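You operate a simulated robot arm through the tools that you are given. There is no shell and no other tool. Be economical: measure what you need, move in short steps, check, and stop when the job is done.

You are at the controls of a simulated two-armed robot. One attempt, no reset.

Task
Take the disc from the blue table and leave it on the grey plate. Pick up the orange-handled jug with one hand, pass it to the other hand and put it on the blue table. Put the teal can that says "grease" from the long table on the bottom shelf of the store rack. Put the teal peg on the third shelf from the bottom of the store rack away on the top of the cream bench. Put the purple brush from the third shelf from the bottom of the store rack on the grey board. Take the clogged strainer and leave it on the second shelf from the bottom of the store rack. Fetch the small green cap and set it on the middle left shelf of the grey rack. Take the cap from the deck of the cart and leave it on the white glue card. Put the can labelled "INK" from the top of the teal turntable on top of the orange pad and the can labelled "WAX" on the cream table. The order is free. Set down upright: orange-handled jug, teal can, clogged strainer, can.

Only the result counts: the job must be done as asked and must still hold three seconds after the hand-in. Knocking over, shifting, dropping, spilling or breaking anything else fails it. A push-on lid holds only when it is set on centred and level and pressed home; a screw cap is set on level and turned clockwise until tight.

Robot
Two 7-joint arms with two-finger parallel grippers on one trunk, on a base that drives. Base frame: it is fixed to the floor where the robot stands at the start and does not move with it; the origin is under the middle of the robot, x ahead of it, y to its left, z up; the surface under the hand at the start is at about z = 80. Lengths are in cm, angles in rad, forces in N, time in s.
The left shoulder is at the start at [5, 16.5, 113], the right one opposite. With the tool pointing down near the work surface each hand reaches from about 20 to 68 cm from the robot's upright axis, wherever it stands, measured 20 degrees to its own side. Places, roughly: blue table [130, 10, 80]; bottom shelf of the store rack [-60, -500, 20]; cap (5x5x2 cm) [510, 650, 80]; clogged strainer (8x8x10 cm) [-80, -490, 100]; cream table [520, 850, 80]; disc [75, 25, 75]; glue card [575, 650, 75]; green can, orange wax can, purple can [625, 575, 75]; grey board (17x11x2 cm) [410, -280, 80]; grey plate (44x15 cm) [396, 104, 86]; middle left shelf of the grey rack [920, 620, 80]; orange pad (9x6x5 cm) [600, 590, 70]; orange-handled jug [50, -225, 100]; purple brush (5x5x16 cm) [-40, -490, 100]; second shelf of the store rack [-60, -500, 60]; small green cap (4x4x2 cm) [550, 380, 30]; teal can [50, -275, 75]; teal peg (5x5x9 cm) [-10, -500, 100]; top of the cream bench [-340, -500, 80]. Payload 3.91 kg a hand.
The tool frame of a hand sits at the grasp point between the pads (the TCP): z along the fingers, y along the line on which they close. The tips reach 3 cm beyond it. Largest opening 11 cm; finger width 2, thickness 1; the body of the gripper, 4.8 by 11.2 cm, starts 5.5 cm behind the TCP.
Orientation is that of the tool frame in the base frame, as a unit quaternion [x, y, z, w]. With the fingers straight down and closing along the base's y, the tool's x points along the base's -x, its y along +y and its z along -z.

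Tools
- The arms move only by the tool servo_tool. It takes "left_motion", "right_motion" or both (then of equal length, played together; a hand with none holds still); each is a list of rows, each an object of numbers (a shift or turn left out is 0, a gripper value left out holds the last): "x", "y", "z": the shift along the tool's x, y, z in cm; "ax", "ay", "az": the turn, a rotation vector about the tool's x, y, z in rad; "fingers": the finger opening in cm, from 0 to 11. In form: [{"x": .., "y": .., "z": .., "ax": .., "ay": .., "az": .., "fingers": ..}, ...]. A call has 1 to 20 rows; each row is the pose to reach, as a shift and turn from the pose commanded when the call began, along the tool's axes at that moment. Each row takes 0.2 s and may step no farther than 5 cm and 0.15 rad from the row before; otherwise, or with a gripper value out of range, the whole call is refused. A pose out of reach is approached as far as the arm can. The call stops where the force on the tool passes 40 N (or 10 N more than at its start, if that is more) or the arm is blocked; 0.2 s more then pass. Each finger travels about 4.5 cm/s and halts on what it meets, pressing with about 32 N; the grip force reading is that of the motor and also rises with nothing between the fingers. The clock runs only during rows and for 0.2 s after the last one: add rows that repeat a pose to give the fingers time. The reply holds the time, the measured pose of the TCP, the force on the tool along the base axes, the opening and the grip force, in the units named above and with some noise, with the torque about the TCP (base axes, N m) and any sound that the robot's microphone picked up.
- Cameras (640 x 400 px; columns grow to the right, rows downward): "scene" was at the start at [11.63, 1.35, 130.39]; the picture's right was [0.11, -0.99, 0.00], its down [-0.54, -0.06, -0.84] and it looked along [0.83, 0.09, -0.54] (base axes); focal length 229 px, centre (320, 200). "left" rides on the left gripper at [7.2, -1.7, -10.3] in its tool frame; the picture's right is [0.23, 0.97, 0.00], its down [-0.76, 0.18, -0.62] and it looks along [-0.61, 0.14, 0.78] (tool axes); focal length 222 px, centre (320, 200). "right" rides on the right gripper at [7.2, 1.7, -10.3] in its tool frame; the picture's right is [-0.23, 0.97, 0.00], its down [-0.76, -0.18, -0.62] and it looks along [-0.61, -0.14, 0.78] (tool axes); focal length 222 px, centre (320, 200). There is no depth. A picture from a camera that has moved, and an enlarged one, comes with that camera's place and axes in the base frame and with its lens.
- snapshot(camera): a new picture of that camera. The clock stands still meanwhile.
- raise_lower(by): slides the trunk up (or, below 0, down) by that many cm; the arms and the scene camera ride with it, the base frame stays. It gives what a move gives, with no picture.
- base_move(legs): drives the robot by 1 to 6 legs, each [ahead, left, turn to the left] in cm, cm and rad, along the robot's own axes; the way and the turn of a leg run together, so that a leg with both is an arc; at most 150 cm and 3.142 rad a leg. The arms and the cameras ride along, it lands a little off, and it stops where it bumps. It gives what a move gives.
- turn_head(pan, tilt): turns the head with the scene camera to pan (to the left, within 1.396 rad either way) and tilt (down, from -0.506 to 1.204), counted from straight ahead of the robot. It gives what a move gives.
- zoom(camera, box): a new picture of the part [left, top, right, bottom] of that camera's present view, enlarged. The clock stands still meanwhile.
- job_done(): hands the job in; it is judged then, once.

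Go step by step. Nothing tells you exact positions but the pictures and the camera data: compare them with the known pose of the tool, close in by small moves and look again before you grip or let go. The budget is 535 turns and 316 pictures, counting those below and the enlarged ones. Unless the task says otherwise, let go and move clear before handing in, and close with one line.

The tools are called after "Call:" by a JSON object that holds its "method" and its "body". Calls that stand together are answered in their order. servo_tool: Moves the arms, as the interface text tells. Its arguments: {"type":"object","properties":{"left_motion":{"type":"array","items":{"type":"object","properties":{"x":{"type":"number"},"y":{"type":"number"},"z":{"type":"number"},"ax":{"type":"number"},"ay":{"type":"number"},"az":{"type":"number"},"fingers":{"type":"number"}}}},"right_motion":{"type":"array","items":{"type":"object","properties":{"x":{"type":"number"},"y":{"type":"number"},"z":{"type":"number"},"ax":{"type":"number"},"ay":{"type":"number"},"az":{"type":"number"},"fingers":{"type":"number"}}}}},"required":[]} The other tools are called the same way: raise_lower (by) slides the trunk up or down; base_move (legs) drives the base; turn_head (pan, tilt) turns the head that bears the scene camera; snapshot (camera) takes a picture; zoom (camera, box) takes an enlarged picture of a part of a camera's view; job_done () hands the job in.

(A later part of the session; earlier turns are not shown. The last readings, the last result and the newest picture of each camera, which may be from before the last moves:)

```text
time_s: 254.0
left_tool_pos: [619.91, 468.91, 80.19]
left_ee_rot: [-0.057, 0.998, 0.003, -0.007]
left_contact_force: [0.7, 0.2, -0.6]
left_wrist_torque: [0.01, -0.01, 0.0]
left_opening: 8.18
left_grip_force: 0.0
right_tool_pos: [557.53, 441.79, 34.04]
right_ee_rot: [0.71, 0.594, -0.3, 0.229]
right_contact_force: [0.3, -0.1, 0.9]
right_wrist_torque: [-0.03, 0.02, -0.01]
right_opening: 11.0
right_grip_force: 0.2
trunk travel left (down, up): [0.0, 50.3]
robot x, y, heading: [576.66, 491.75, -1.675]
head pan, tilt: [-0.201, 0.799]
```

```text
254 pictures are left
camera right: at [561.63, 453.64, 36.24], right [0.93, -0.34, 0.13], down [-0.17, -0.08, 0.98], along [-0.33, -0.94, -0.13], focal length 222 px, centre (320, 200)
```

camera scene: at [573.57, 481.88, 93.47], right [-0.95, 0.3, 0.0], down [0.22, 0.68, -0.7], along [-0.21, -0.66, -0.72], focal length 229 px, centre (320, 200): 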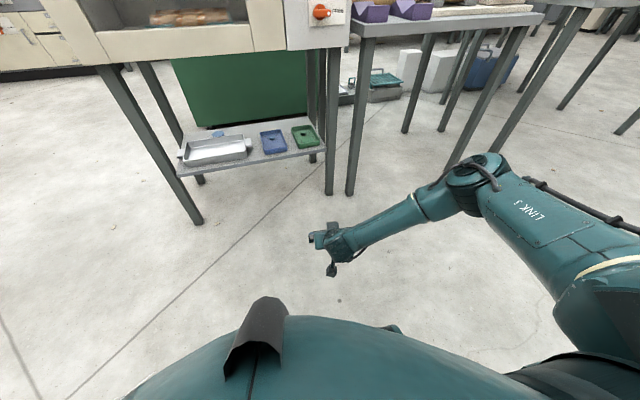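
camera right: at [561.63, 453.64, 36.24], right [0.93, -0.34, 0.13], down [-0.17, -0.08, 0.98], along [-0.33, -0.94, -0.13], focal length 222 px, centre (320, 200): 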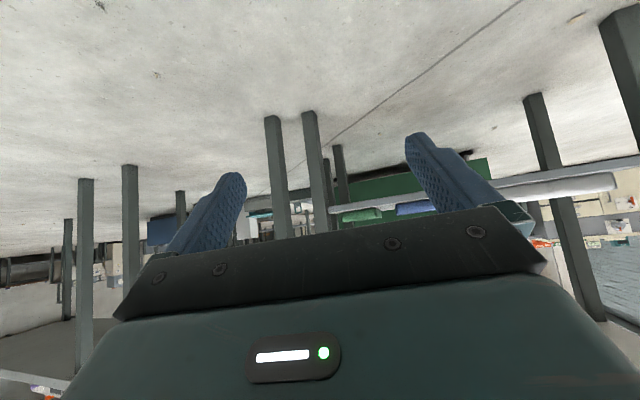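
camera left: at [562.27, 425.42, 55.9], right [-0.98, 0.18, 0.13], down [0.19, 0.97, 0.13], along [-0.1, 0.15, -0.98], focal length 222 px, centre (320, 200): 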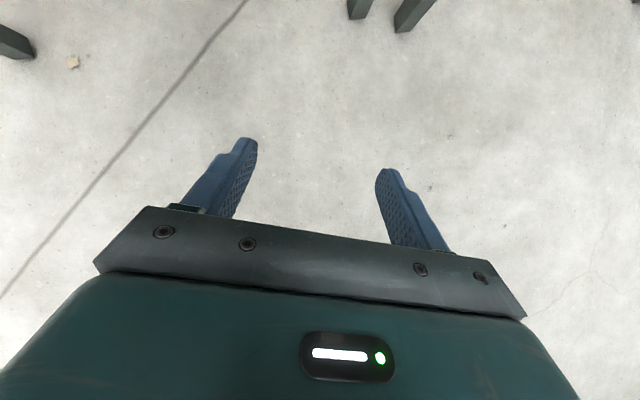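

The right forearm would hit the rack leg here. I'll go back to the left arm and try getting its elbow down by stretching it out sideways and low, then bringing it inward.

Call:
{"method": "servo_tool", "body": {"left_motion": [{"x": -3, "z": 3}, {"x": -6, "z": 6}, {"x": -8, "z": 10}, {"x": -9, "z": 14}, {"x": -9, "z": 18}, {"x": -9, "z": 22}, {"x": -9, "z": 26}, {"x": -9, "z": 30}, {"x": -9, "z": 34}, {"x": -9, "z": 38}]}}

Call:
{"method": "turn_head", "body": {"pan": 0.9, "tilt": 0.8}}

Call:
{"method": "snapshot", "body": {"camera": "scene"}}

```text
time_s: 256.2
left_tool_pos: [628.25, 469.96, 41.98]
left_ee_rot: [-0.057, 0.998, 0.003, -0.006]
left_contact_force: [0.2, 0.1, -1.0]
left_wrist_torque: [-0.03, 0.0, 0.0]
left_opening: 8.22
left_grip_force: 0.0
right_tool_pos: [557.65, 441.69, 34.03]
right_ee_rot: [0.71, 0.595, -0.299, 0.229]
right_contact_force: [0.9, 0.7, 0.4]
right_wrist_torque: [-0.01, 0.01, 0.02]
right_opening: 11.0
right_grip_force: 0.1
trunk travel left (down, up): [0.0, 50.3]
robot x, y, heading: [576.54, 492.14, -1.679]
head pan, tilt: [-0.201, 0.799]
```

```text
time_s: 257.6
left_tool_pos: [628.23, 469.97, 42.0]
left_ee_rot: [-0.055, 0.998, 0.003, -0.006]
left_contact_force: [0.2, 0.2, -0.4]
left_wrist_torque: [-0.01, -0.01, 0.03]
left_opening: 8.2
left_grip_force: 0.0
right_tool_pos: [557.64, 441.71, 34.02]
right_ee_rot: [0.71, 0.595, -0.299, 0.229]
right_contact_force: [0.2, -0.7, -0.4]
right_wrist_torque: [-0.03, 0.03, 0.04]
right_opening: 11.01
right_grip_force: 0.0
trunk travel left (down, up): [0.0, 50.3]
robot x, y, heading: [576.6, 491.82, -1.676]
head pan, tilt: [0.901, 0.799]
```

```text
253 pictures are left
camera scene: at [581.76, 483.91, 93.47], right [-0.7, -0.71, 0.0], down [-0.51, 0.5, -0.7], along [0.5, -0.49, -0.72], focal length 229 px, centre (320, 200)
```

scene: 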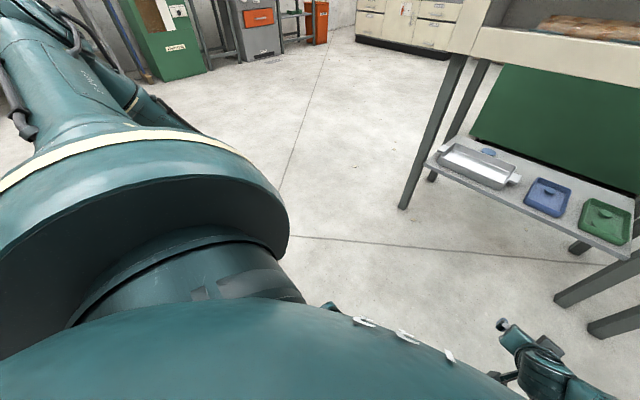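

No limit this time out to the side. I'll move forward and inward at low height while restoring the wrist yaw.

Call:
{"method": "servo_tool", "body": {"left_motion": [{"x": 3.8, "y": -2.1, "az": 0.15}, {"x": 7.6, "y": -4.3, "az": 0.3}, {"x": 11.5, "y": -6.4, "az": 0.45}, {"x": 15.3, "y": -8.5, "az": 0.6}, {"x": 19.1, "y": -10.7, "az": 0.75}, {"x": 22.9, "y": -12.8, "az": 0.9}, {"x": 26.7, "y": -15, "az": 1.05}, {"x": 30.5, "y": -17.1, "az": 1.2}, {"x": 34.4, "y": -19.2, "az": 1.35}, {"x": 38.2, "y": -21.4, "az": 1.5}, {"x": 42, "y": -23.5, "az": 1.65}]}}

Call:
{"method": "snapshot", "body": {"camera": "scene"}}

```text
time_s: 260.0
left_tool_pos: [589.0, 442.07, 42.25]
left_ee_rot: [0.696, 0.718, -0.001, -0.006]
left_contact_force: [0.5, -0.2, -1.1]
left_wrist_torque: [0.0, 0.01, 0.0]
left_opening: 8.18
left_grip_force: 0.0
right_tool_pos: [557.58, 441.75, 34.09]
right_ee_rot: [0.71, 0.595, -0.299, 0.229]
right_contact_force: [0.5, 0.7, -0.2]
right_wrist_torque: [0.0, 0.01, 0.01]
right_opening: 11.0
right_grip_force: 0.1
trunk travel left (down, up): [0.0, 50.3]
robot x, y, heading: [576.61, 492.26, -1.672]
head pan, tilt: [0.901, 0.799]
```

```text
252 pictures are left
camera scene: at [581.77, 483.92, 93.47], right [-0.7, -0.71, 0.0], down [-0.51, 0.5, -0.7], along [0.5, -0.49, -0.72], focal length 229 px, centre (320, 200)
```

scene: 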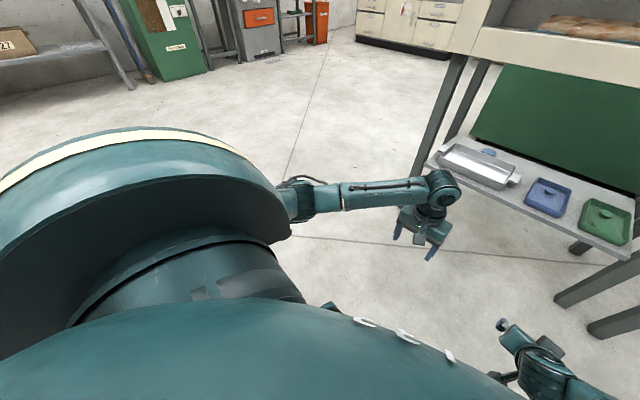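

The left elbow is now low and out to the side. I'll retract the right hand, then pitch the left hand and lower it to working height in the open to check its shape.

Call:
{"method": "servo_tool", "body": {"right_motion": [{"x": -2.5, "z": -3}, {"x": -5, "z": -6}, {"x": -7.5, "z": -9}, {"x": -10, "z": -12}, {"x": -10, "z": -15, "ay": 0.1}, {"x": -9, "z": -18, "ay": 0.22}, {"x": -8, "z": -21, "ay": 0.34}, {"x": -7, "z": -24, "ay": 0.46}, {"x": -7, "z": -26, "ay": 0.58}, {"x": -8, "z": -29, "ay": 0.7}, {"x": -10, "z": -32, "ay": 0.8}]}}

Call:
{"method": "servo_tool", "body": {"left_motion": [{"az": 0.12}, {"az": 0.23}]}}

Call:
{"method": "servo_tool", "body": {"left_motion": [{"ay": -0.13, "x": -1}, {"ay": -0.26, "x": -2}, {"ay": -0.39, "x": -3}, {"ay": -0.52, "x": -4}, {"ay": -0.65, "x": -4}, {"ay": -0.65, "x": -4, "z": 4}, {"ay": -0.65, "x": -4, "z": 8}]}}

Call:
{"method": "snapshot", "body": {"camera": "scene"}}

Call:
{"method": "snapshot", "body": {"camera": "left"}}

```text
time_s: 262.4
left_tool_pos: [589.01, 442.15, 42.34]
left_ee_rot: [0.695, 0.719, -0.002, -0.006]
left_contact_force: [-0.1, -0.6, 0.2]
left_wrist_torque: [-0.03, -0.03, -0.01]
left_opening: 8.21
left_grip_force: 0.0
right_tool_pos: [561.33, 456.46, 63.79]
right_ee_rot: [0.77, 0.638, 0.001, -0.022]
right_contact_force: [0.1, 0.1, -0.2]
right_wrist_torque: [-0.02, 0.0, 0.02]
right_opening: 11.0
right_grip_force: 0.1
trunk travel left (down, up): [0.0, 50.3]
robot x, y, heading: [576.55, 491.89, -1.671]
head pan, tilt: [0.901, 0.799]
```

```text
time_s: 263.0
left_tool_pos: [588.98, 442.05, 42.31]
left_ee_rot: [0.774, 0.633, -0.002, -0.006]
left_contact_force: [0.1, -0.4, 0.0]
left_wrist_torque: [-0.03, 0.03, -0.01]
left_opening: 8.22
left_grip_force: 0.1
right_tool_pos: [561.46, 456.51, 63.77]
right_ee_rot: [0.771, 0.637, 0.0, -0.021]
right_contact_force: [-0.2, -0.1, 0.0]
right_wrist_torque: [-0.01, -0.01, -0.02]
right_opening: 11.01
right_grip_force: 0.0
trunk travel left (down, up): [0.0, 50.3]
robot x, y, heading: [576.58, 492.06, -1.674]
head pan, tilt: [0.901, 0.799]
```

```text
time_s: 264.6
left_tool_pos: [587.99, 438.35, 34.34]
left_ee_rot: [0.731, 0.603, -0.25, 0.197]
left_contact_force: [-0.3, 0.0, -0.5]
left_wrist_torque: [-0.02, 0.01, -0.05]
left_opening: 8.21
left_grip_force: 0.0
right_tool_pos: [561.36, 456.42, 63.85]
right_ee_rot: [0.771, 0.637, 0.001, -0.021]
right_contact_force: [-0.5, -0.9, 0.4]
right_wrist_torque: [0.0, 0.02, 0.0]
right_opening: 11.0
right_grip_force: 0.1
trunk travel left (down, up): [0.0, 50.3]
robot x, y, heading: [576.52, 492.32, -1.676]
head pan, tilt: [0.901, 0.799]
```

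```text
251 pictures are left
camera scene: at [581.76, 483.92, 93.48], right [-0.7, -0.71, 0.0], down [-0.51, 0.5, -0.7], along [0.5, -0.49, -0.72], focal length 229 px, centre (320, 200)
```

scene: 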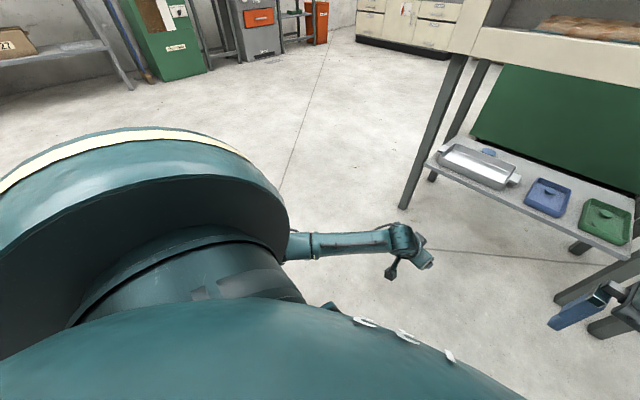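

```text
250 pictures are left
camera left: at [588.88, 450.34, 38.09], right [0.99, -0.01, -0.15], down [0.14, -0.26, 0.95], along [-0.05, -0.96, -0.26], focal length 222 px, centre (320, 200)
```

left: 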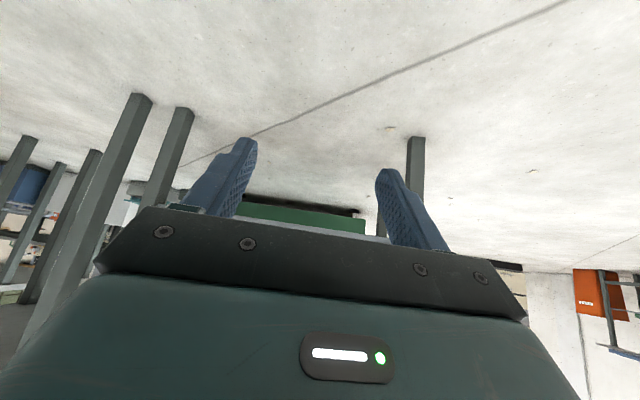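

The left elbow is now low and well back, which is ideal. I'll retract the right hand higher and closer, raise the left a little, and drive the first part of the approach.

Call:
{"method": "servo_tool", "body": {"right_motion": [{"z": -5}, {"z": -10}, {"z": -15}, {"z": -20, "x": 2}, {"z": -25, "x": 5}, {"z": -28, "x": 8}, {"z": -28, "x": 10, "y": -4}], "left_motion": [{"x": -1.2, "z": -1.6}, {"x": -2.4, "z": -3.2}, {"x": -3.6, "z": -4.8}, {"x": -4.8, "z": -6.4}, {"x": -4.8, "z": -6.4}, {"x": -4.8, "z": -6.4}, {"x": -4.8, "z": -6.4}]}}

Call:
{"method": "base_move", "body": {"legs": [[10, -31, 0], [22, 0, 0]]}}

Call:
{"method": "snapshot", "body": {"camera": "left"}}

Call:
{"method": "turn_head", "body": {"pan": 0.2, "tilt": 0.8}}

Call:
{"method": "snapshot", "body": {"camera": "scene"}}

```text
refused: row 4 steps farther than a row can; nothing moved
```

```text
time_s: 269.1
left_tool_pos: [554.41, 409.77, 34.25]
left_ee_rot: [0.73, 0.605, -0.248, 0.197]
left_contact_force: [-0.3, -0.2, 0.1]
left_wrist_torque: [0.0, 0.0, -0.03]
left_opening: 8.19
left_grip_force: 0.0
right_tool_pos: [527.81, 427.85, 63.81]
right_ee_rot: [0.768, 0.64, 0.001, -0.021]
right_contact_force: [-0.3, -0.2, 0.2]
right_wrist_torque: [0.01, 0.0, -0.02]
right_opening: 10.98
right_grip_force: 0.0
trunk travel left (down, up): [0.0, 50.3]
robot x, y, heading: [542.66, 463.5, -1.668]
head pan, tilt: [0.901, 0.799]
```

```text
249 pictures are left
camera left: at [555.3, 421.87, 38.1], right [0.99, -0.01, -0.15], down [0.14, -0.26, 0.95], along [-0.05, -0.96, -0.26], focal length 222 px, centre (320, 200)
```

left: 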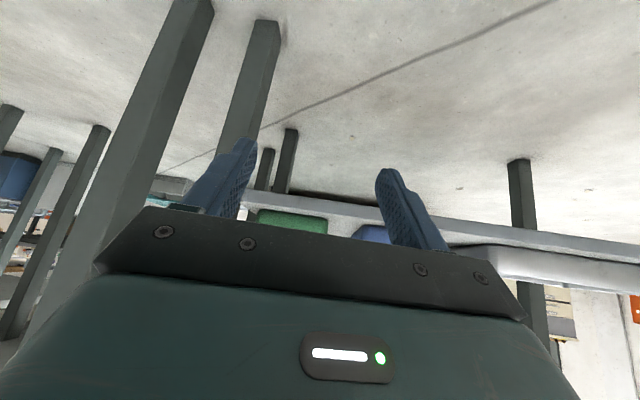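

```text
time_s: 270.2
left_tool_pos: [554.56, 409.98, 34.2]
left_ee_rot: [0.73, 0.606, -0.248, 0.198]
left_contact_force: [-0.2, 0.8, 0.1]
left_wrist_torque: [-0.03, -0.03, 0.0]
left_opening: 8.19
left_grip_force: 0.2
right_tool_pos: [527.71, 427.9, 63.77]
right_ee_rot: [0.768, 0.64, 0.0, -0.022]
right_contact_force: [0.0, -0.5, -1.2]
right_wrist_torque: [-0.03, 0.03, -0.03]
right_opening: 10.99
right_grip_force: 0.1
trunk travel left (down, up): [0.0, 50.3]
robot x, y, heading: [542.68, 463.14, -1.67]
head pan, tilt: [0.201, 0.799]
```

```text
248 pictures are left
camera scene: at [543.01, 452.99, 93.47], right [-0.99, -0.1, 0.0], down [-0.07, 0.71, -0.7], along [0.07, -0.69, -0.72], focal length 229 px, centre (320, 200)
```

scene: 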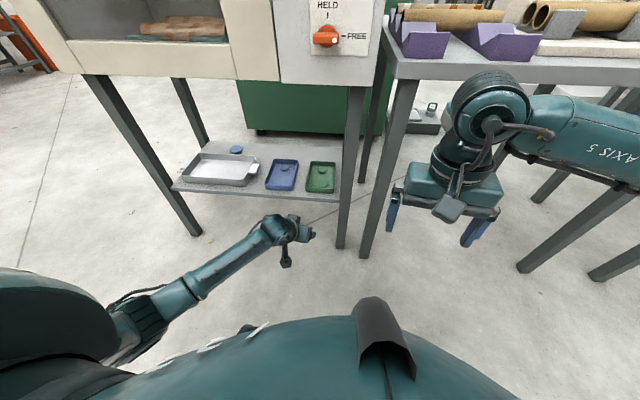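

The geometry looks right. I'll raise the left hand 8 cm for entry and lift and retract the right hand in smaller steps.

Call:
{"method": "servo_tool", "body": {"right_motion": [{"z": -4}, {"z": -8}, {"z": -12}, {"z": -16, "x": 2}, {"z": -20, "x": 4}, {"z": -24, "x": 6}, {"z": -28, "x": 8}, {"z": -31, "x": 10}], "left_motion": [{"x": -1.2, "z": -1.6}, {"x": -2.4, "z": -3.2}, {"x": -3.6, "z": -4.8}, {"x": -4.8, "z": -6.4}, {"x": -4.8, "z": -6.4}, {"x": -4.8, "z": -6.4}, {"x": -4.8, "z": -6.4, "fingers": 6.5}, {"x": -4.8, "z": -6.4, "fingers": 6.5}]}}

Call:
{"method": "base_move", "body": {"legs": [[15, 0, 0]]}}

Call:
{"method": "snapshot", "body": {"camera": "scene"}}

Call:
{"method": "snapshot", "body": {"camera": "left"}}

```text
time_s: 272.0
left_tool_pos: [554.52, 409.92, 42.23]
left_ee_rot: [0.73, 0.605, -0.249, 0.197]
left_contact_force: [-0.8, -0.4, -0.1]
left_wrist_torque: [-0.01, 0.02, -0.01]
left_opening: 6.51
left_grip_force: 0.0
right_tool_pos: [530.41, 436.63, 95.01]
right_ee_rot: [0.769, 0.639, 0.002, -0.02]
right_contact_force: [-0.3, -0.4, 0.0]
right_wrist_torque: [-0.02, -0.03, -0.02]
right_opening: 11.0
right_grip_force: 0.1
trunk travel left (down, up): [0.0, 50.3]
robot x, y, heading: [542.3, 463.47, -1.668]
head pan, tilt: [0.201, 0.799]
```

```text
time_s: 273.4
left_tool_pos: [552.95, 394.9, 42.31]
left_ee_rot: [0.731, 0.604, -0.249, 0.197]
left_contact_force: [-0.9, -1.4, 0.1]
left_wrist_torque: [-0.03, 0.03, -0.01]
left_opening: 6.51
left_grip_force: 0.0
right_tool_pos: [528.82, 421.7, 94.98]
right_ee_rot: [0.769, 0.639, 0.001, -0.021]
right_contact_force: [-0.7, -0.1, 0.0]
right_wrist_torque: [-0.02, 0.01, -0.01]
right_opening: 11.02
right_grip_force: 0.0
trunk travel left (down, up): [0.0, 50.3]
robot x, y, heading: [541.19, 448.92, -1.672]
head pan, tilt: [0.201, 0.799]
```

```text
247 pictures are left
camera scene: at [541.48, 437.96, 93.47], right [-0.99, -0.1, 0.0], down [-0.07, 0.71, -0.7], along [0.07, -0.69, -0.72], focal length 229 px, centre (320, 200)
```

scene: 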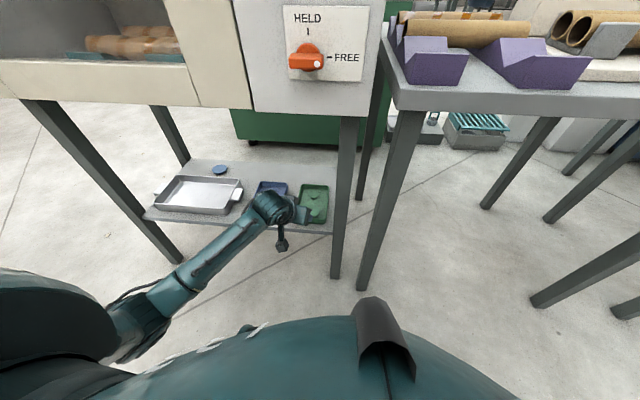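

```text
246 pictures are left
camera left: at [553.75, 406.89, 46.08], right [0.99, -0.01, -0.15], down [0.14, -0.26, 0.95], along [-0.05, -0.96, -0.26], focal length 222 px, centre (320, 200)
```

left: 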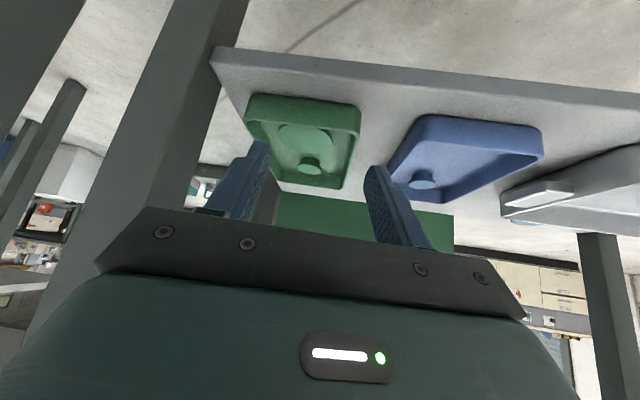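

The caps are clearly visible; the small one is at [550, 376.6]. I'll advance 13 cm more, staying at z 42.

Call:
{"method": "base_move", "body": {"legs": [[13, 0, 0]]}}

Call:
{"method": "snapshot", "body": {"camera": "left"}}

Call:
{"method": "snapshot", "body": {"camera": "scene"}}

```text
time_s: 274.6
left_tool_pos: [551.7, 382.38, 42.25]
left_ee_rot: [0.73, 0.605, -0.249, 0.197]
left_contact_force: [-0.4, -0.5, 0.0]
left_wrist_torque: [0.01, -0.01, 0.01]
left_opening: 6.49
left_grip_force: 0.0
right_tool_pos: [527.62, 409.11, 95.05]
right_ee_rot: [0.768, 0.64, 0.0, -0.021]
right_contact_force: [0.5, 0.0, 0.3]
right_wrist_torque: [0.0, -0.01, -0.01]
right_opening: 11.0
right_grip_force: 0.0
trunk travel left (down, up): [0.0, 50.3]
robot x, y, heading: [539.48, 435.79, -1.672]
head pan, tilt: [0.201, 0.799]
```

```text
245 pictures are left
camera left: at [552.54, 394.29, 46.08], right [0.99, -0.01, -0.15], down [0.14, -0.26, 0.95], along [-0.05, -0.96, -0.26], focal length 222 px, centre (320, 200)
```

left: 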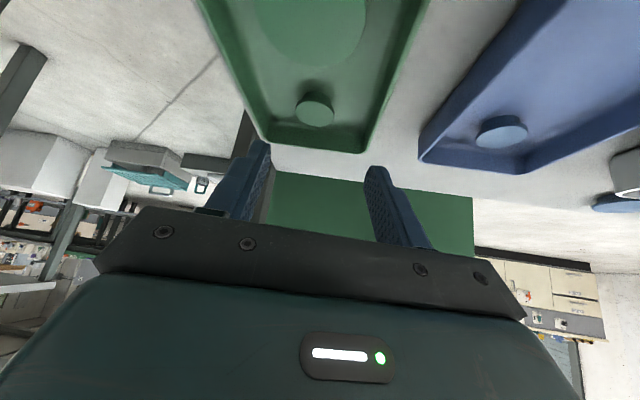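

```text
244 pictures are left
camera scene: at [540.22, 425.35, 93.47], right [-0.99, -0.1, 0.0], down [-0.07, 0.71, -0.7], along [0.07, -0.69, -0.72], focal length 229 px, centre (320, 200)
```

scene: 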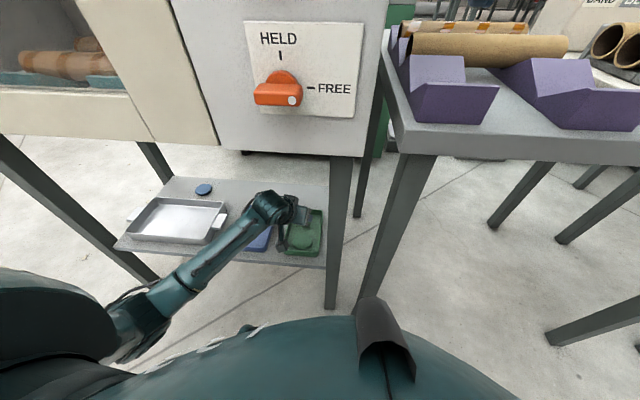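

The cap is at [549.8, 376.2]. I'll narrow the fingers to 5.6 and approach along the tool axis in stages.

Call:
{"method": "servo_tool", "body": {"left_motion": [{"x": 0.5, "y": -0.3, "z": 2.5, "fingers": 5.6}, {"x": 1, "y": -0.5, "z": 5, "fingers": 5.6}, {"x": 1.5, "y": -0.5, "z": 6.5, "fingers": 5.6}]}}

Call:
{"method": "snapshot", "body": {"camera": "left"}}

```text
time_s: 275.4
left_tool_pos: [550.46, 379.5, 36.13]
left_ee_rot: [0.73, 0.605, -0.249, 0.198]
left_contact_force: [0.2, -0.6, -0.2]
left_wrist_torque: [0.0, 0.01, -0.01]
left_opening: 5.62
left_grip_force: 0.0
right_tool_pos: [527.58, 409.16, 95.03]
right_ee_rot: [0.769, 0.639, 0.001, -0.02]
right_contact_force: [-0.2, -0.5, 0.3]
right_wrist_torque: [-0.02, -0.03, -0.03]
right_opening: 11.01
right_grip_force: 0.2
trunk travel left (down, up): [0.0, 50.3]
robot x, y, heading: [539.8, 436.1, -1.668]
head pan, tilt: [0.201, 0.799]
```

```text
243 pictures are left
camera left: at [551.29, 391.51, 40.03], right [0.99, -0.01, -0.15], down [0.14, -0.26, 0.95], along [-0.05, -0.96, -0.26], focal length 222 px, centre (320, 200)
```

left: 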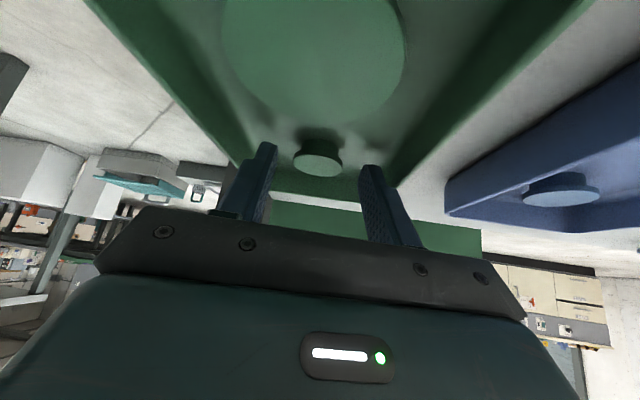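

Aligned well. I'll do the final 2.6 cm and close gently.

Call:
{"method": "servo_tool", "body": {"left_motion": [{"x": 0.15, "z": 1.3}, {"x": 0.3, "z": 2.2}, {"x": 0.3, "z": 2.6}]}}

Call:
{"method": "servo_tool", "body": {"left_motion": [{"fingers": 2.5}, {"fingers": 2.5}, {"fingers": 2.5}, {"fingers": 2.5}, {"fingers": 2.5}]}}

Call:
{"method": "snapshot", "body": {"camera": "left"}}

```text
time_s: 276.1
left_tool_pos: [550.12, 377.9, 35.52]
left_ee_rot: [0.728, 0.599, -0.261, 0.205]
left_contact_force: [-0.4, 1.1, 12.0]
left_wrist_torque: [-0.17, -0.3, 0.05]
left_opening: 5.57
left_grip_force: 0.2
right_tool_pos: [527.55, 409.1, 95.05]
right_ee_rot: [0.769, 0.638, 0.0, -0.021]
right_contact_force: [-0.3, -0.1, -0.3]
right_wrist_torque: [0.04, 0.0, -0.01]
right_opening: 10.98
right_grip_force: 0.0
trunk travel left (down, up): [0.0, 50.3]
robot x, y, heading: [539.77, 436.09, -1.666]
head pan, tilt: [0.201, 0.799]
stopped in row 3 (left hand): the force on the tool passed its limit at 44 N (the readings are from after the stop); the commanded pose is now the measured one
```

```text
time_s: 277.3
left_tool_pos: [550.12, 377.89, 35.49]
left_ee_rot: [0.727, 0.601, -0.26, 0.206]
left_contact_force: [8.7, -4.5, 23.8]
left_wrist_torque: [-0.45, -0.52, 0.1]
left_opening: 3.14
left_grip_force: 31.6
right_tool_pos: [527.56, 409.2, 95.07]
right_ee_rot: [0.769, 0.639, 0.0, -0.019]
right_contact_force: [0.3, -0.7, 0.3]
right_wrist_torque: [0.0, -0.04, 0.03]
right_opening: 11.0
right_grip_force: 0.0
trunk travel left (down, up): [0.0, 50.3]
robot x, y, heading: [539.87, 435.58, -1.67]
head pan, tilt: [0.201, 0.799]
```

```text
242 pictures are left
camera left: at [551.04, 390.09, 39.0], right [0.99, -0.01, -0.15], down [0.15, -0.24, 0.96], along [-0.05, -0.97, -0.23], focal length 222 px, centre (320, 200)
```

left: 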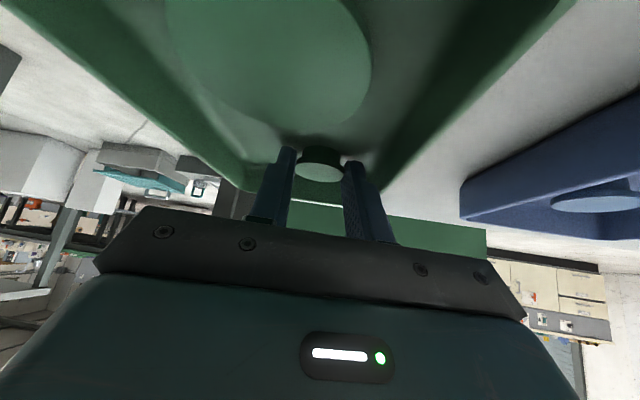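

The fingers bottomed on the tray floor and closed on the cap at 3.1 cm. I'll lift straight up slightly and check that it follows.

Call:
{"method": "servo_tool", "body": {"left_motion": [{"x": -0.6, "z": -0.8}, {"x": -1.8, "z": -2.4}, {"x": -3, "z": -4}]}}

Call:
{"method": "snapshot", "body": {"camera": "left"}}

```text
time_s: 278.1
left_tool_pos: [550.34, 378.24, 40.05]
left_ee_rot: [0.728, 0.603, -0.256, 0.203]
left_contact_force: [0.2, -0.1, -0.2]
left_wrist_torque: [-0.02, -0.03, -0.01]
left_opening: 3.12
left_grip_force: 32.5
right_tool_pos: [527.61, 408.97, 94.95]
right_ee_rot: [0.768, 0.64, 0.001, -0.021]
right_contact_force: [-0.6, 0.0, -0.9]
right_wrist_torque: [-0.02, -0.01, 0.01]
right_opening: 10.96
right_grip_force: 0.0
trunk travel left (down, up): [0.0, 50.3]
robot x, y, heading: [539.81, 435.86, -1.668]
head pan, tilt: [0.201, 0.799]
```

```text
241 pictures are left
camera left: at [551.26, 390.42, 43.7], right [0.99, -0.01, -0.15], down [0.15, -0.25, 0.96], along [-0.05, -0.97, -0.24], focal length 222 px, centre (320, 200)
```

left: 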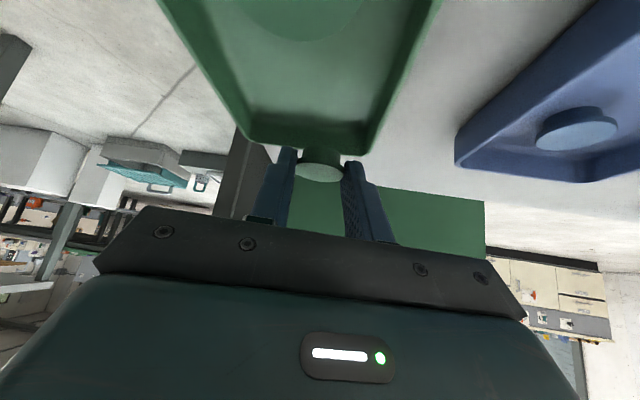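

The cap is held. I'll raise a bit more and back straight out.

Call:
{"method": "servo_tool", "body": {"left_motion": [{"x": -1.2, "z": -1.6}, {"x": -2.4, "z": -3.2}]}}

Call:
{"method": "base_move", "body": {"legs": [[-50, 0, 0]]}}

Call:
{"method": "zoom", "body": {"camera": "left", "box": [240, 120, 400, 220]}}

```text
time_s: 278.7
left_tool_pos: [550.26, 378.19, 44.26]
left_ee_rot: [0.728, 0.602, -0.258, 0.203]
left_contact_force: [-0.1, -0.3, -0.1]
left_wrist_torque: [0.04, 0.02, 0.01]
left_opening: 3.1
left_grip_force: 32.2
right_tool_pos: [527.7, 409.0, 94.98]
right_ee_rot: [0.769, 0.639, 0.0, -0.021]
right_contact_force: [-0.3, 0.1, 0.1]
right_wrist_torque: [0.03, 0.0, -0.04]
right_opening: 11.0
right_grip_force: 0.2
trunk travel left (down, up): [0.0, 50.3]
robot x, y, heading: [540.04, 436.02, -1.668]
head pan, tilt: [0.201, 0.799]
```

```text
time_s: 281.6
left_tool_pos: [555.54, 427.93, 44.18]
left_ee_rot: [0.726, 0.604, -0.257, 0.205]
left_contact_force: [0.2, 0.3, -0.6]
left_wrist_torque: [0.01, 0.03, 0.02]
left_opening: 3.07
left_grip_force: 31.8
right_tool_pos: [532.52, 458.56, 94.98]
right_ee_rot: [0.767, 0.642, 0.001, -0.02]
right_contact_force: [1.0, -0.4, 0.5]
right_wrist_torque: [0.03, 0.02, -0.01]
right_opening: 10.97
right_grip_force: 0.0
trunk travel left (down, up): [0.0, 50.3]
robot x, y, heading: [544.71, 485.86, -1.668]
head pan, tilt: [0.201, 0.799]
```

```text
4.00 times, centred on (320, 170) of left
camera zoom: at [556.28, 440.1, 47.74], right [0.99, -0.01, -0.15], down [0.15, -0.24, 0.96], along [-0.04, -0.97, -0.24], focal length 888 px, centre (320, 320)
```

zoom: 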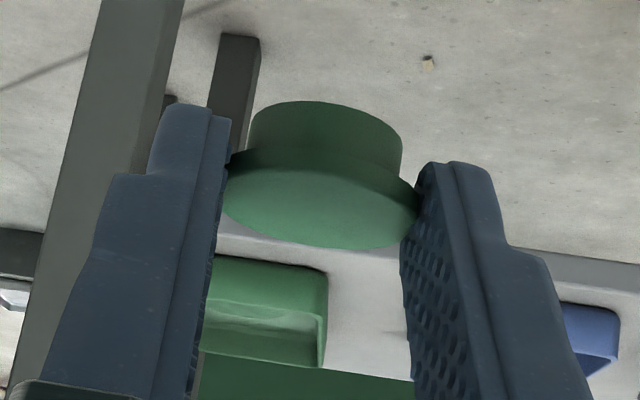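

The small cap is held by its wide rim, level. Next is the grey rack at [920, 620]: I'll raise the trunk, turn to face +x, and look.

Call:
{"method": "raise_lower", "body": {"by": 35}}

Call:
{"method": "base_move", "body": {"legs": [[0, 0, 1.85]]}}

Call:
{"method": "turn_head", "body": {"pan": 0.1, "tilt": 0.2}}

Call:
{"method": "snapshot", "body": {"camera": "scene"}}

```text
time_s: 285.1
left_tool_pos: [555.51, 427.93, 79.07]
left_ee_rot: [0.727, 0.604, -0.256, 0.204]
left_contact_force: [0.1, -1.1, -0.9]
left_wrist_torque: [0.01, 0.0, 0.01]
left_opening: 3.08
left_grip_force: 32.0
right_tool_pos: [532.44, 458.66, 129.92]
right_ee_rot: [0.767, 0.641, 0.001, -0.021]
right_contact_force: [1.1, 0.8, -0.2]
right_wrist_torque: [0.01, -0.01, 0.03]
right_opening: 11.01
right_grip_force: 0.0
trunk travel left (down, up): [-35.0, 15.3]
robot x, y, heading: [544.86, 485.18, -1.668]
head pan, tilt: [0.201, 0.799]
```

```text
time_s: 289.9
left_tool_pos: [597.53, 511.2, 79.17]
left_ee_rot: [-0.038, 0.944, 0.006, 0.328]
left_contact_force: [0.8, 0.5, -0.8]
left_wrist_torque: [-0.02, -0.02, 0.0]
left_opening: 3.1
left_grip_force: 32.1
right_tool_pos: [573.91, 480.94, 130.04]
right_ee_rot: [-0.043, 0.999, -0.017, -0.014]
right_contact_force: [0.2, 0.5, -0.4]
right_wrist_torque: [-0.03, 0.02, -0.02]
right_opening: 11.01
right_grip_force: 0.0
trunk travel left (down, up): [-35.0, 15.3]
robot x, y, heading: [544.67, 485.75, 0.174]
head pan, tilt: [0.201, 0.799]
```

```text
time_s: 290.9
left_tool_pos: [597.48, 511.16, 79.15]
left_ee_rot: [-0.038, 0.944, 0.006, 0.328]
left_contact_force: [0.4, -0.9, 0.4]
left_wrist_torque: [0.0, -0.02, -0.02]
left_opening: 3.08
left_grip_force: 32.2
right_tool_pos: [573.82, 481.05, 129.96]
right_ee_rot: [-0.043, 0.999, -0.015, -0.013]
right_contact_force: [-0.2, 0.8, 0.4]
right_wrist_torque: [0.01, -0.05, 0.01]
right_opening: 11.0
right_grip_force: 0.1
trunk travel left (down, up): [-35.0, 15.3]
robot x, y, heading: [544.83, 485.49, 0.175]
head pan, tilt: [0.099, 0.201]
```

```text
239 pictures are left
camera scene: at [556.39, 489.04, 133.83], right [0.27, -0.96, 0.0], down [-0.19, -0.05, -0.98], along [0.94, 0.26, -0.2], focal length 229 px, centre (320, 200)
```

scene: 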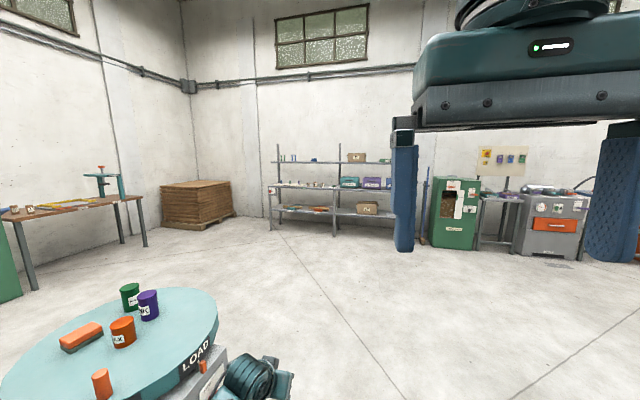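

The grey rack stands ahead with three shelves split left and right. I'll drive forward past the turntable, then angle toward the rack.

Call:
{"method": "base_move", "body": {"legs": [[0, 0, -0.17], [140, 0, 0], [0, 0, 0.6], [60, 0, 0]]}}

Call:
{"method": "snapshot", "body": {"camera": "scene"}}

```text
time_s: 303.2
left_tool_pos: [771.31, 568.16, 79.22]
left_ee_rot: [-0.248, 0.912, 0.079, 0.318]
left_contact_force: [0.4, 0.5, -0.4]
left_wrist_torque: [-0.01, 0.01, 0.02]
left_opening: 3.1
left_grip_force: 32.2
right_tool_pos: [763.09, 530.76, 129.97]
right_ee_rot: [-0.265, 0.964, -0.018, -0.01]
right_contact_force: [0.2, 0.8, -0.5]
right_wrist_torque: [-0.02, 0.01, 0.0]
right_opening: 11.01
right_grip_force: 0.0
trunk travel left (down, up): [-35.0, 15.3]
robot x, y, heading: [734.68, 521.86, 0.618]
head pan, tilt: [0.099, 0.201]
```

```text
238 pictures are left
camera scene: at [743.99, 530.43, 133.83], right [0.66, -0.75, 0.0], down [-0.15, -0.13, -0.98], along [0.74, 0.65, -0.2], focal length 229 px, centre (320, 200)
```

scene: 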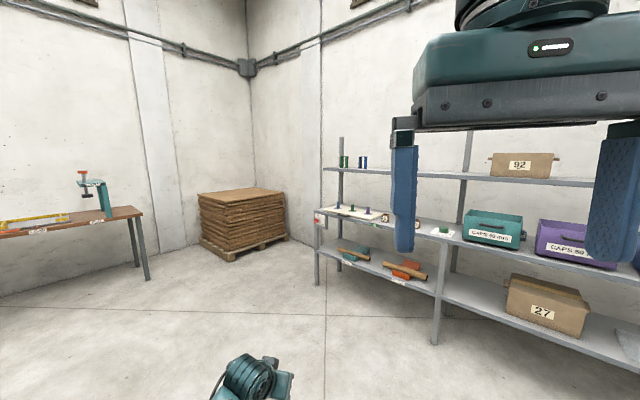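

I'll move the right hand aside and lower, then zoom on the middle left shelf (z≈78, front edge x≈905, y 561–672).

Call:
{"method": "servo_tool", "body": {"right_motion": [{"y": -4, "z": 2}, {"y": -8, "z": 5}, {"y": -12, "z": 8}, {"y": -14, "z": 12}, {"y": -14, "z": 16}, {"y": -14, "z": 20}]}}

Call:
{"method": "zoom", "body": {"camera": "scene", "box": [300, 130, 492, 250]}}

```text
time_s: 304.6
left_tool_pos: [771.25, 568.16, 79.28]
left_ee_rot: [-0.247, 0.912, 0.078, 0.318]
left_contact_force: [0.2, -0.2, 0.0]
left_wrist_torque: [0.0, -0.03, 0.01]
left_opening: 3.1
left_grip_force: 32.2
right_tool_pos: [770.2, 518.03, 110.51]
right_ee_rot: [-0.265, 0.964, -0.018, -0.007]
right_contact_force: [-0.8, -0.3, 0.7]
right_wrist_torque: [0.0, 0.0, -0.01]
right_opening: 10.99
right_grip_force: 0.1
trunk travel left (down, up): [-35.0, 15.3]
robot x, y, heading: [734.67, 522.45, 0.619]
head pan, tilt: [0.099, 0.201]
```

```text
3.33 times, centred on (396, 190) of scene
camera zoom: at [743.98, 530.4, 133.84], right [0.66, -0.75, 0.0], down [-0.15, -0.13, -0.98], along [0.74, 0.65, -0.2], focal length 765 px, centre (67, 233)
```

zoom: 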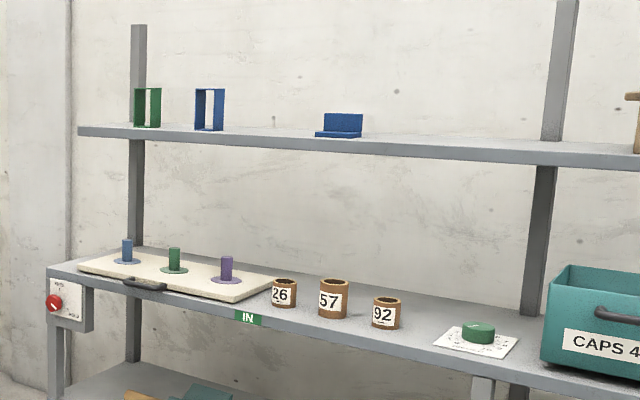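

The middle left shelf has a peg board, three mugs and a card with another cap; there's free space at the front near [910.5, 582]. I'll retract the right hand and drive to a standoff facing the rack.

Call:
{"method": "servo_tool", "body": {"right_motion": [{"x": 4}, {"x": 8}, {"x": 10}]}}

Call:
{"method": "base_move", "body": {"legs": [[72, -11, 0], [0, 0, -0.52]]}}

Call:
{"method": "turn_head", "body": {"pan": 0.2, "tilt": 0.4}}

Call:
{"method": "snapshot", "body": {"camera": "scene"}}

```text
time_s: 305.4
left_tool_pos: [771.27, 568.15, 79.17]
left_ee_rot: [-0.248, 0.912, 0.079, 0.318]
left_contact_force: [-0.5, -0.1, -0.8]
left_wrist_torque: [0.0, 0.0, 0.0]
left_opening: 3.1
left_grip_force: 31.9
right_tool_pos: [762.5, 513.52, 112.6]
right_ee_rot: [-0.265, 0.964, -0.018, -0.009]
right_contact_force: [0.4, 0.6, -0.3]
right_wrist_torque: [-0.02, 0.03, 0.02]
right_opening: 10.98
right_grip_force: 0.1
right hand out of reach, approached as far as the arm can: row 2, 3
trunk travel left (down, up): [-35.0, 15.3]
robot x, y, heading: [734.55, 522.32, 0.623]
head pan, tilt: [0.099, 0.201]
```

```text
time_s: 310.9
left_tool_pos: [854.41, 577.4, 79.14]
left_ee_rot: [-0.01, 0.944, -0.004, 0.328]
left_contact_force: [1.0, 0.7, 0.5]
left_wrist_torque: [0.0, 0.01, 0.03]
left_opening: 3.1
left_grip_force: 32.2
right_tool_pos: [820.07, 534.01, 112.56]
right_ee_rot: [-0.013, 1.0, -0.015, -0.014]
right_contact_force: [-0.3, -1.0, -0.5]
right_wrist_torque: [0.0, 0.02, -0.04]
right_opening: 11.0
right_grip_force: 0.1
trunk travel left (down, up): [-35.0, 15.3]
robot x, y, heading: [800.23, 555.38, 0.111]
head pan, tilt: [0.099, 0.201]
```

```text
time_s: 311.6
left_tool_pos: [854.4, 577.39, 79.37]
left_ee_rot: [-0.01, 0.945, -0.004, 0.327]
left_contact_force: [-0.3, -0.7, -0.6]
left_wrist_torque: [-0.01, 0.0, 0.01]
left_opening: 3.11
left_grip_force: 31.3
right_tool_pos: [820.13, 534.09, 112.78]
right_ee_rot: [-0.013, 1.0, -0.014, -0.014]
right_contact_force: [0.0, -0.1, 0.1]
right_wrist_torque: [0.05, -0.02, -0.02]
right_opening: 11.02
right_grip_force: 0.0
trunk travel left (down, up): [-35.0, 15.3]
robot x, y, heading: [800.06, 555.22, 0.111]
head pan, tilt: [0.201, 0.4]
```

```text
236 pictures are left
camera scene: at [811.66, 558.66, 131.99], right [0.31, -0.95, 0.0], down [-0.37, -0.12, -0.92], along [0.88, 0.28, -0.39], focal length 229 px, centre (320, 200)
```

scene: 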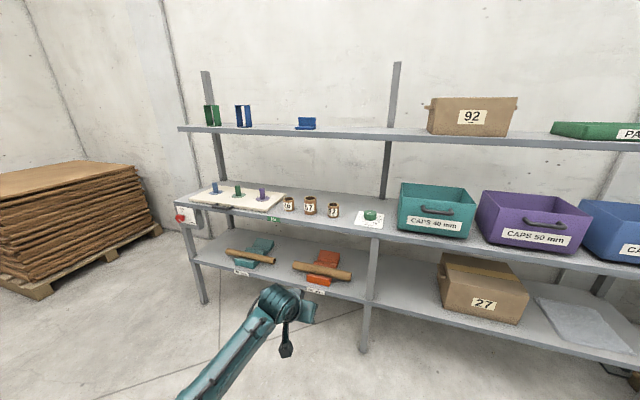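

I'll zoom to refine the free spot's coordinates.

Call:
{"method": "zoom", "body": {"camera": "scene", "box": [270, 180, 398, 260]}}

```text
5.00 times, centred on (334, 220) of scene
camera zoom: at [811.66, 558.66, 131.99], right [0.31, -0.95, 0.0], down [-0.37, -0.12, -0.92], along [0.88, 0.28, -0.39], focal length 1147 px, centre (250, 100)
```

zoom: 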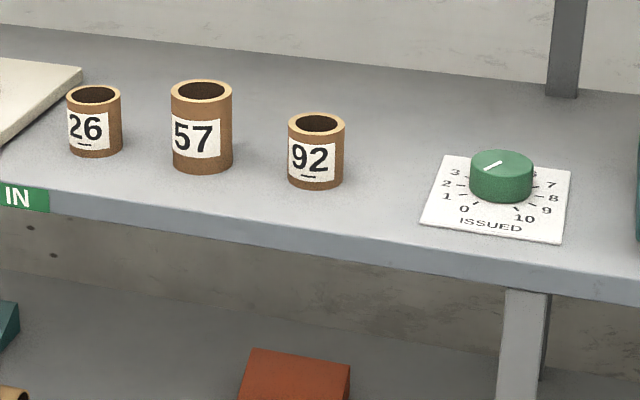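

Free spot: [909.5, 578] between mug 92 and the dial card. I'll raise 8 cm and drive most of the way in.

Call:
{"method": "raise_lower", "body": {"by": 9}}

Call:
{"method": "base_move", "body": {"legs": [[42, -4.2, 0]]}}

Call:
{"method": "snapshot", "body": {"camera": "left"}}

Call:
{"method": "snapshot", "body": {"camera": "scene"}}

```text
time_s: 312.8
left_tool_pos: [854.36, 577.37, 88.2]
left_ee_rot: [-0.009, 0.945, -0.004, 0.327]
left_contact_force: [-0.3, -0.4, 0.5]
left_wrist_torque: [0.01, 0.03, 0.0]
left_opening: 3.1
left_grip_force: 31.9
right_tool_pos: [820.09, 534.14, 121.52]
right_ee_rot: [-0.014, 1.0, -0.015, -0.014]
right_contact_force: [-0.2, 0.7, 0.0]
right_wrist_torque: [0.01, -0.02, 0.03]
right_opening: 10.97
right_grip_force: 0.1
trunk travel left (down, up): [-44.0, 6.3]
robot x, y, heading: [800.19, 554.87, 0.11]
head pan, tilt: [0.201, 0.4]
```

```text
time_s: 315.4
left_tool_pos: [896.1, 577.2, 88.14]
left_ee_rot: [-0.006, 0.945, -0.004, 0.328]
left_contact_force: [0.0, -0.6, -0.2]
left_wrist_torque: [0.0, 0.0, 0.0]
left_opening: 3.1
left_grip_force: 31.9
right_tool_pos: [861.49, 534.11, 121.52]
right_ee_rot: [-0.011, 1.0, -0.015, -0.014]
right_contact_force: [-0.5, 0.3, 0.4]
right_wrist_torque: [0.02, -0.02, 0.0]
right_opening: 11.01
right_grip_force: 0.0
trunk travel left (down, up): [-44.0, 6.3]
robot x, y, heading: [841.58, 555.5, 0.104]
head pan, tilt: [0.201, 0.4]
```

```text
234 pictures are left
camera left: at [884.18, 575.39, 91.71], right [-0.19, 0.97, -0.15], down [0.21, 0.19, 0.96], along [0.96, 0.15, -0.24], focal length 222 px, centre (320, 200)
```

left: 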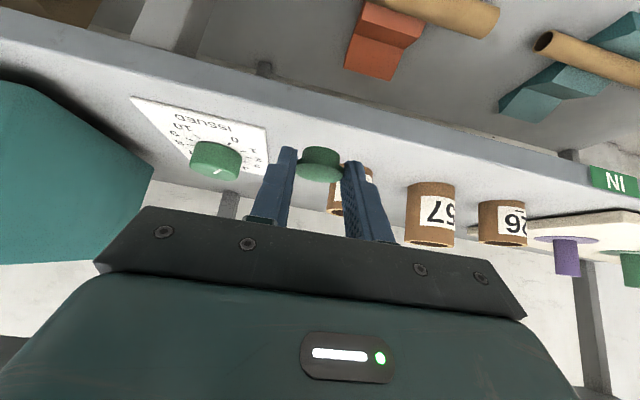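

```text
233 pictures are left
camera scene: at [853.28, 558.79, 140.97], right [0.3, -0.95, 0.0], down [-0.37, -0.12, -0.92], along [0.88, 0.28, -0.39], focal length 229 px, centre (320, 200)
```

scene: 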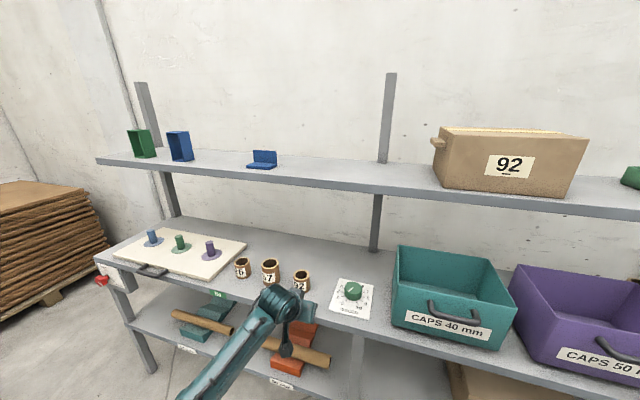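

I'll drive the last 11.6 cm forward, still above the shelf, then check.

Call:
{"method": "base_move", "body": {"legs": [[11.6, -0.4, 0]]}}

Call:
{"method": "snapshot", "body": {"camera": "left"}}

Call:
{"method": "zoom", "body": {"camera": "scene", "box": [230, 220, 390, 320]}}

```text
time_s: 316.6
left_tool_pos: [907.95, 578.1, 88.03]
left_ee_rot: [-0.006, 0.945, -0.005, 0.327]
left_contact_force: [0.2, -0.4, -0.3]
left_wrist_torque: [0.04, 0.0, -0.03]
left_opening: 3.1
left_grip_force: 32.2
right_tool_pos: [873.55, 534.9, 121.59]
right_ee_rot: [-0.008, 1.0, -0.017, -0.014]
right_contact_force: [0.2, 0.2, 0.0]
right_wrist_torque: [-0.04, 0.03, 0.01]
right_opening: 10.98
right_grip_force: 0.0
trunk travel left (down, up): [-44.0, 6.3]
robot x, y, heading: [853.35, 556.14, 0.102]
head pan, tilt: [0.201, 0.4]
```

```text
232 pictures are left
camera left: at [896.09, 576.21, 91.69], right [-0.19, 0.97, -0.15], down [0.21, 0.19, 0.96], along [0.96, 0.15, -0.24], focal length 222 px, centre (320, 200)
```

left: 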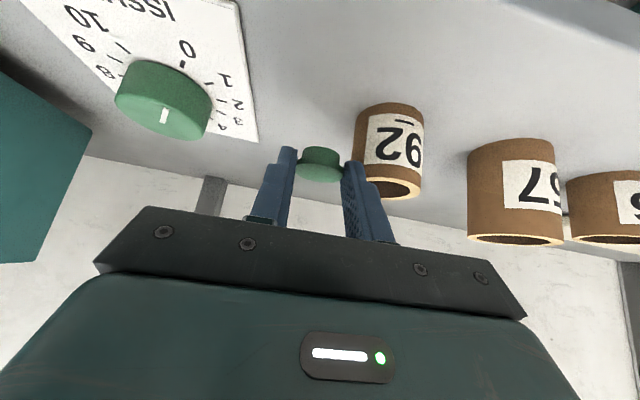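

```text
4.00 times, centred on (310, 270) of scene
camera zoom: at [865.21, 559.62, 140.97], right [0.3, -0.95, 0.0], down [-0.37, -0.12, -0.92], along [0.88, 0.28, -0.39], focal length 918 px, centre (360, -80)
```

zoom: 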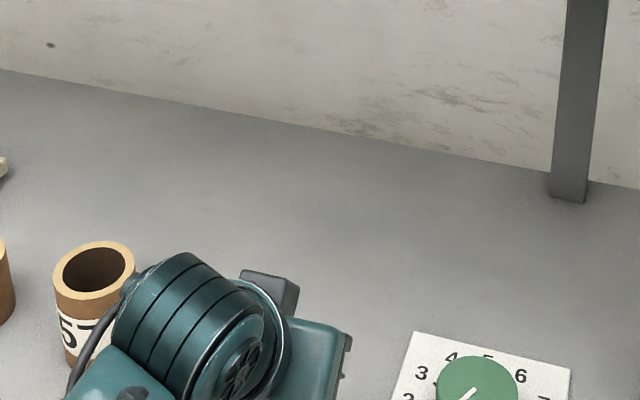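

I'll shift slightly away from mug 92 and lower until contact.

Call:
{"method": "servo_tool", "body": {"left_motion": [{"x": 0.8, "y": -1.2, "z": -0.6}, {"x": 2.6, "y": -1.2, "z": 1.8}, {"x": 4.5, "y": -1.2, "z": 4.1}, {"x": 4.8, "y": -1.2, "z": 4.5}, {"x": 5, "y": -1.2, "z": 4.8}, {"x": 5.3, "y": -1.2, "z": 5.1}, {"x": 5.5, "y": -1.2, "z": 5.4}]}}

Call:
{"method": "snapshot", "body": {"camera": "left"}}

```text
time_s: 317.7
left_tool_pos: [907.52, 576.9, 82.84]
left_ee_rot: [-0.006, 0.939, -0.006, 0.343]
left_contact_force: [-2.4, -0.6, 14.3]
left_wrist_torque: [0.26, -0.09, -0.01]
left_opening: 3.09
left_grip_force: 32.1
right_tool_pos: [873.45, 535.0, 121.63]
right_ee_rot: [-0.009, 1.0, -0.015, -0.014]
right_contact_force: [0.9, 0.2, 0.0]
right_wrist_torque: [-0.02, 0.02, 0.01]
right_opening: 11.0
right_grip_force: 0.1
trunk travel left (down, up): [-44.0, 6.3]
robot x, y, heading: [853.38, 556.14, 0.104]
head pan, tilt: [0.201, 0.4]
stopped in row 5 (left hand): the force on the tool passed its limit at 46 N (the readings are from after the stop); the commanded pose is now the measured one
```

```text
230 pictures are left
camera left: at [895.51, 575.07, 86.15], right [-0.18, 0.97, -0.16], down [0.18, 0.19, 0.96], along [0.97, 0.14, -0.21], focal length 222 px, centre (320, 200)
```

left: 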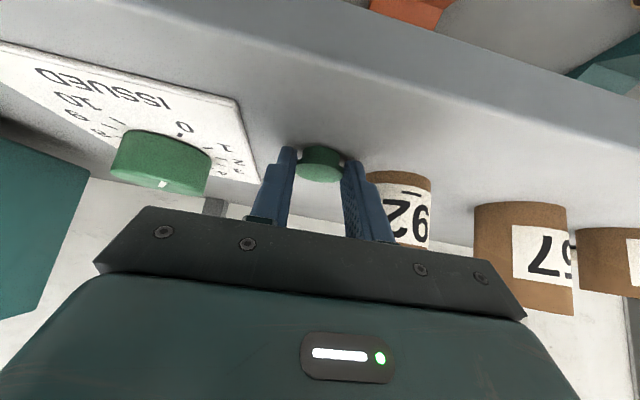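

It's resting on the shelf. I'll open modestly and withdraw along the tool axis.

Call:
{"method": "servo_tool", "body": {"left_motion": [{"fingers": 4.6}, {"fingers": 4.6}, {"fingers": 4.6}, {"z": -1.5, "fingers": 4.6}, {"z": -4}, {"z": -8}, {"z": -12}]}}

Call:
{"method": "snapshot", "body": {"camera": "left"}}

```text
time_s: 319.3
left_tool_pos: [899.71, 576.99, 91.72]
left_ee_rot: [-0.006, 0.942, -0.005, 0.337]
left_contact_force: [0.2, -0.8, 0.4]
left_wrist_torque: [-0.01, 0.05, 0.02]
left_opening: 4.6
left_grip_force: 0.0
right_tool_pos: [873.32, 534.96, 121.6]
right_ee_rot: [-0.01, 1.0, -0.015, -0.012]
right_contact_force: [0.6, -0.3, -0.6]
right_wrist_torque: [-0.01, 0.0, 0.02]
right_opening: 11.02
right_grip_force: 0.1
trunk travel left (down, up): [-44.0, 6.3]
robot x, y, heading: [853.41, 556.26, 0.103]
head pan, tilt: [0.201, 0.4]
```

```text
229 pictures are left
camera left: at [887.67, 575.16, 95.07], right [-0.18, 0.97, -0.16], down [0.19, 0.19, 0.96], along [0.96, 0.15, -0.22], focal length 222 px, centre (320, 200)
```

left: 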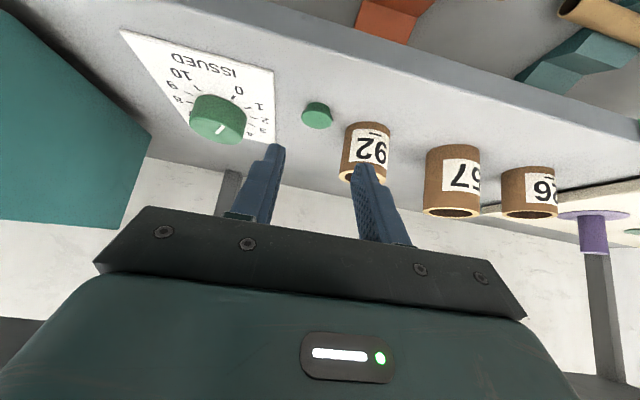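

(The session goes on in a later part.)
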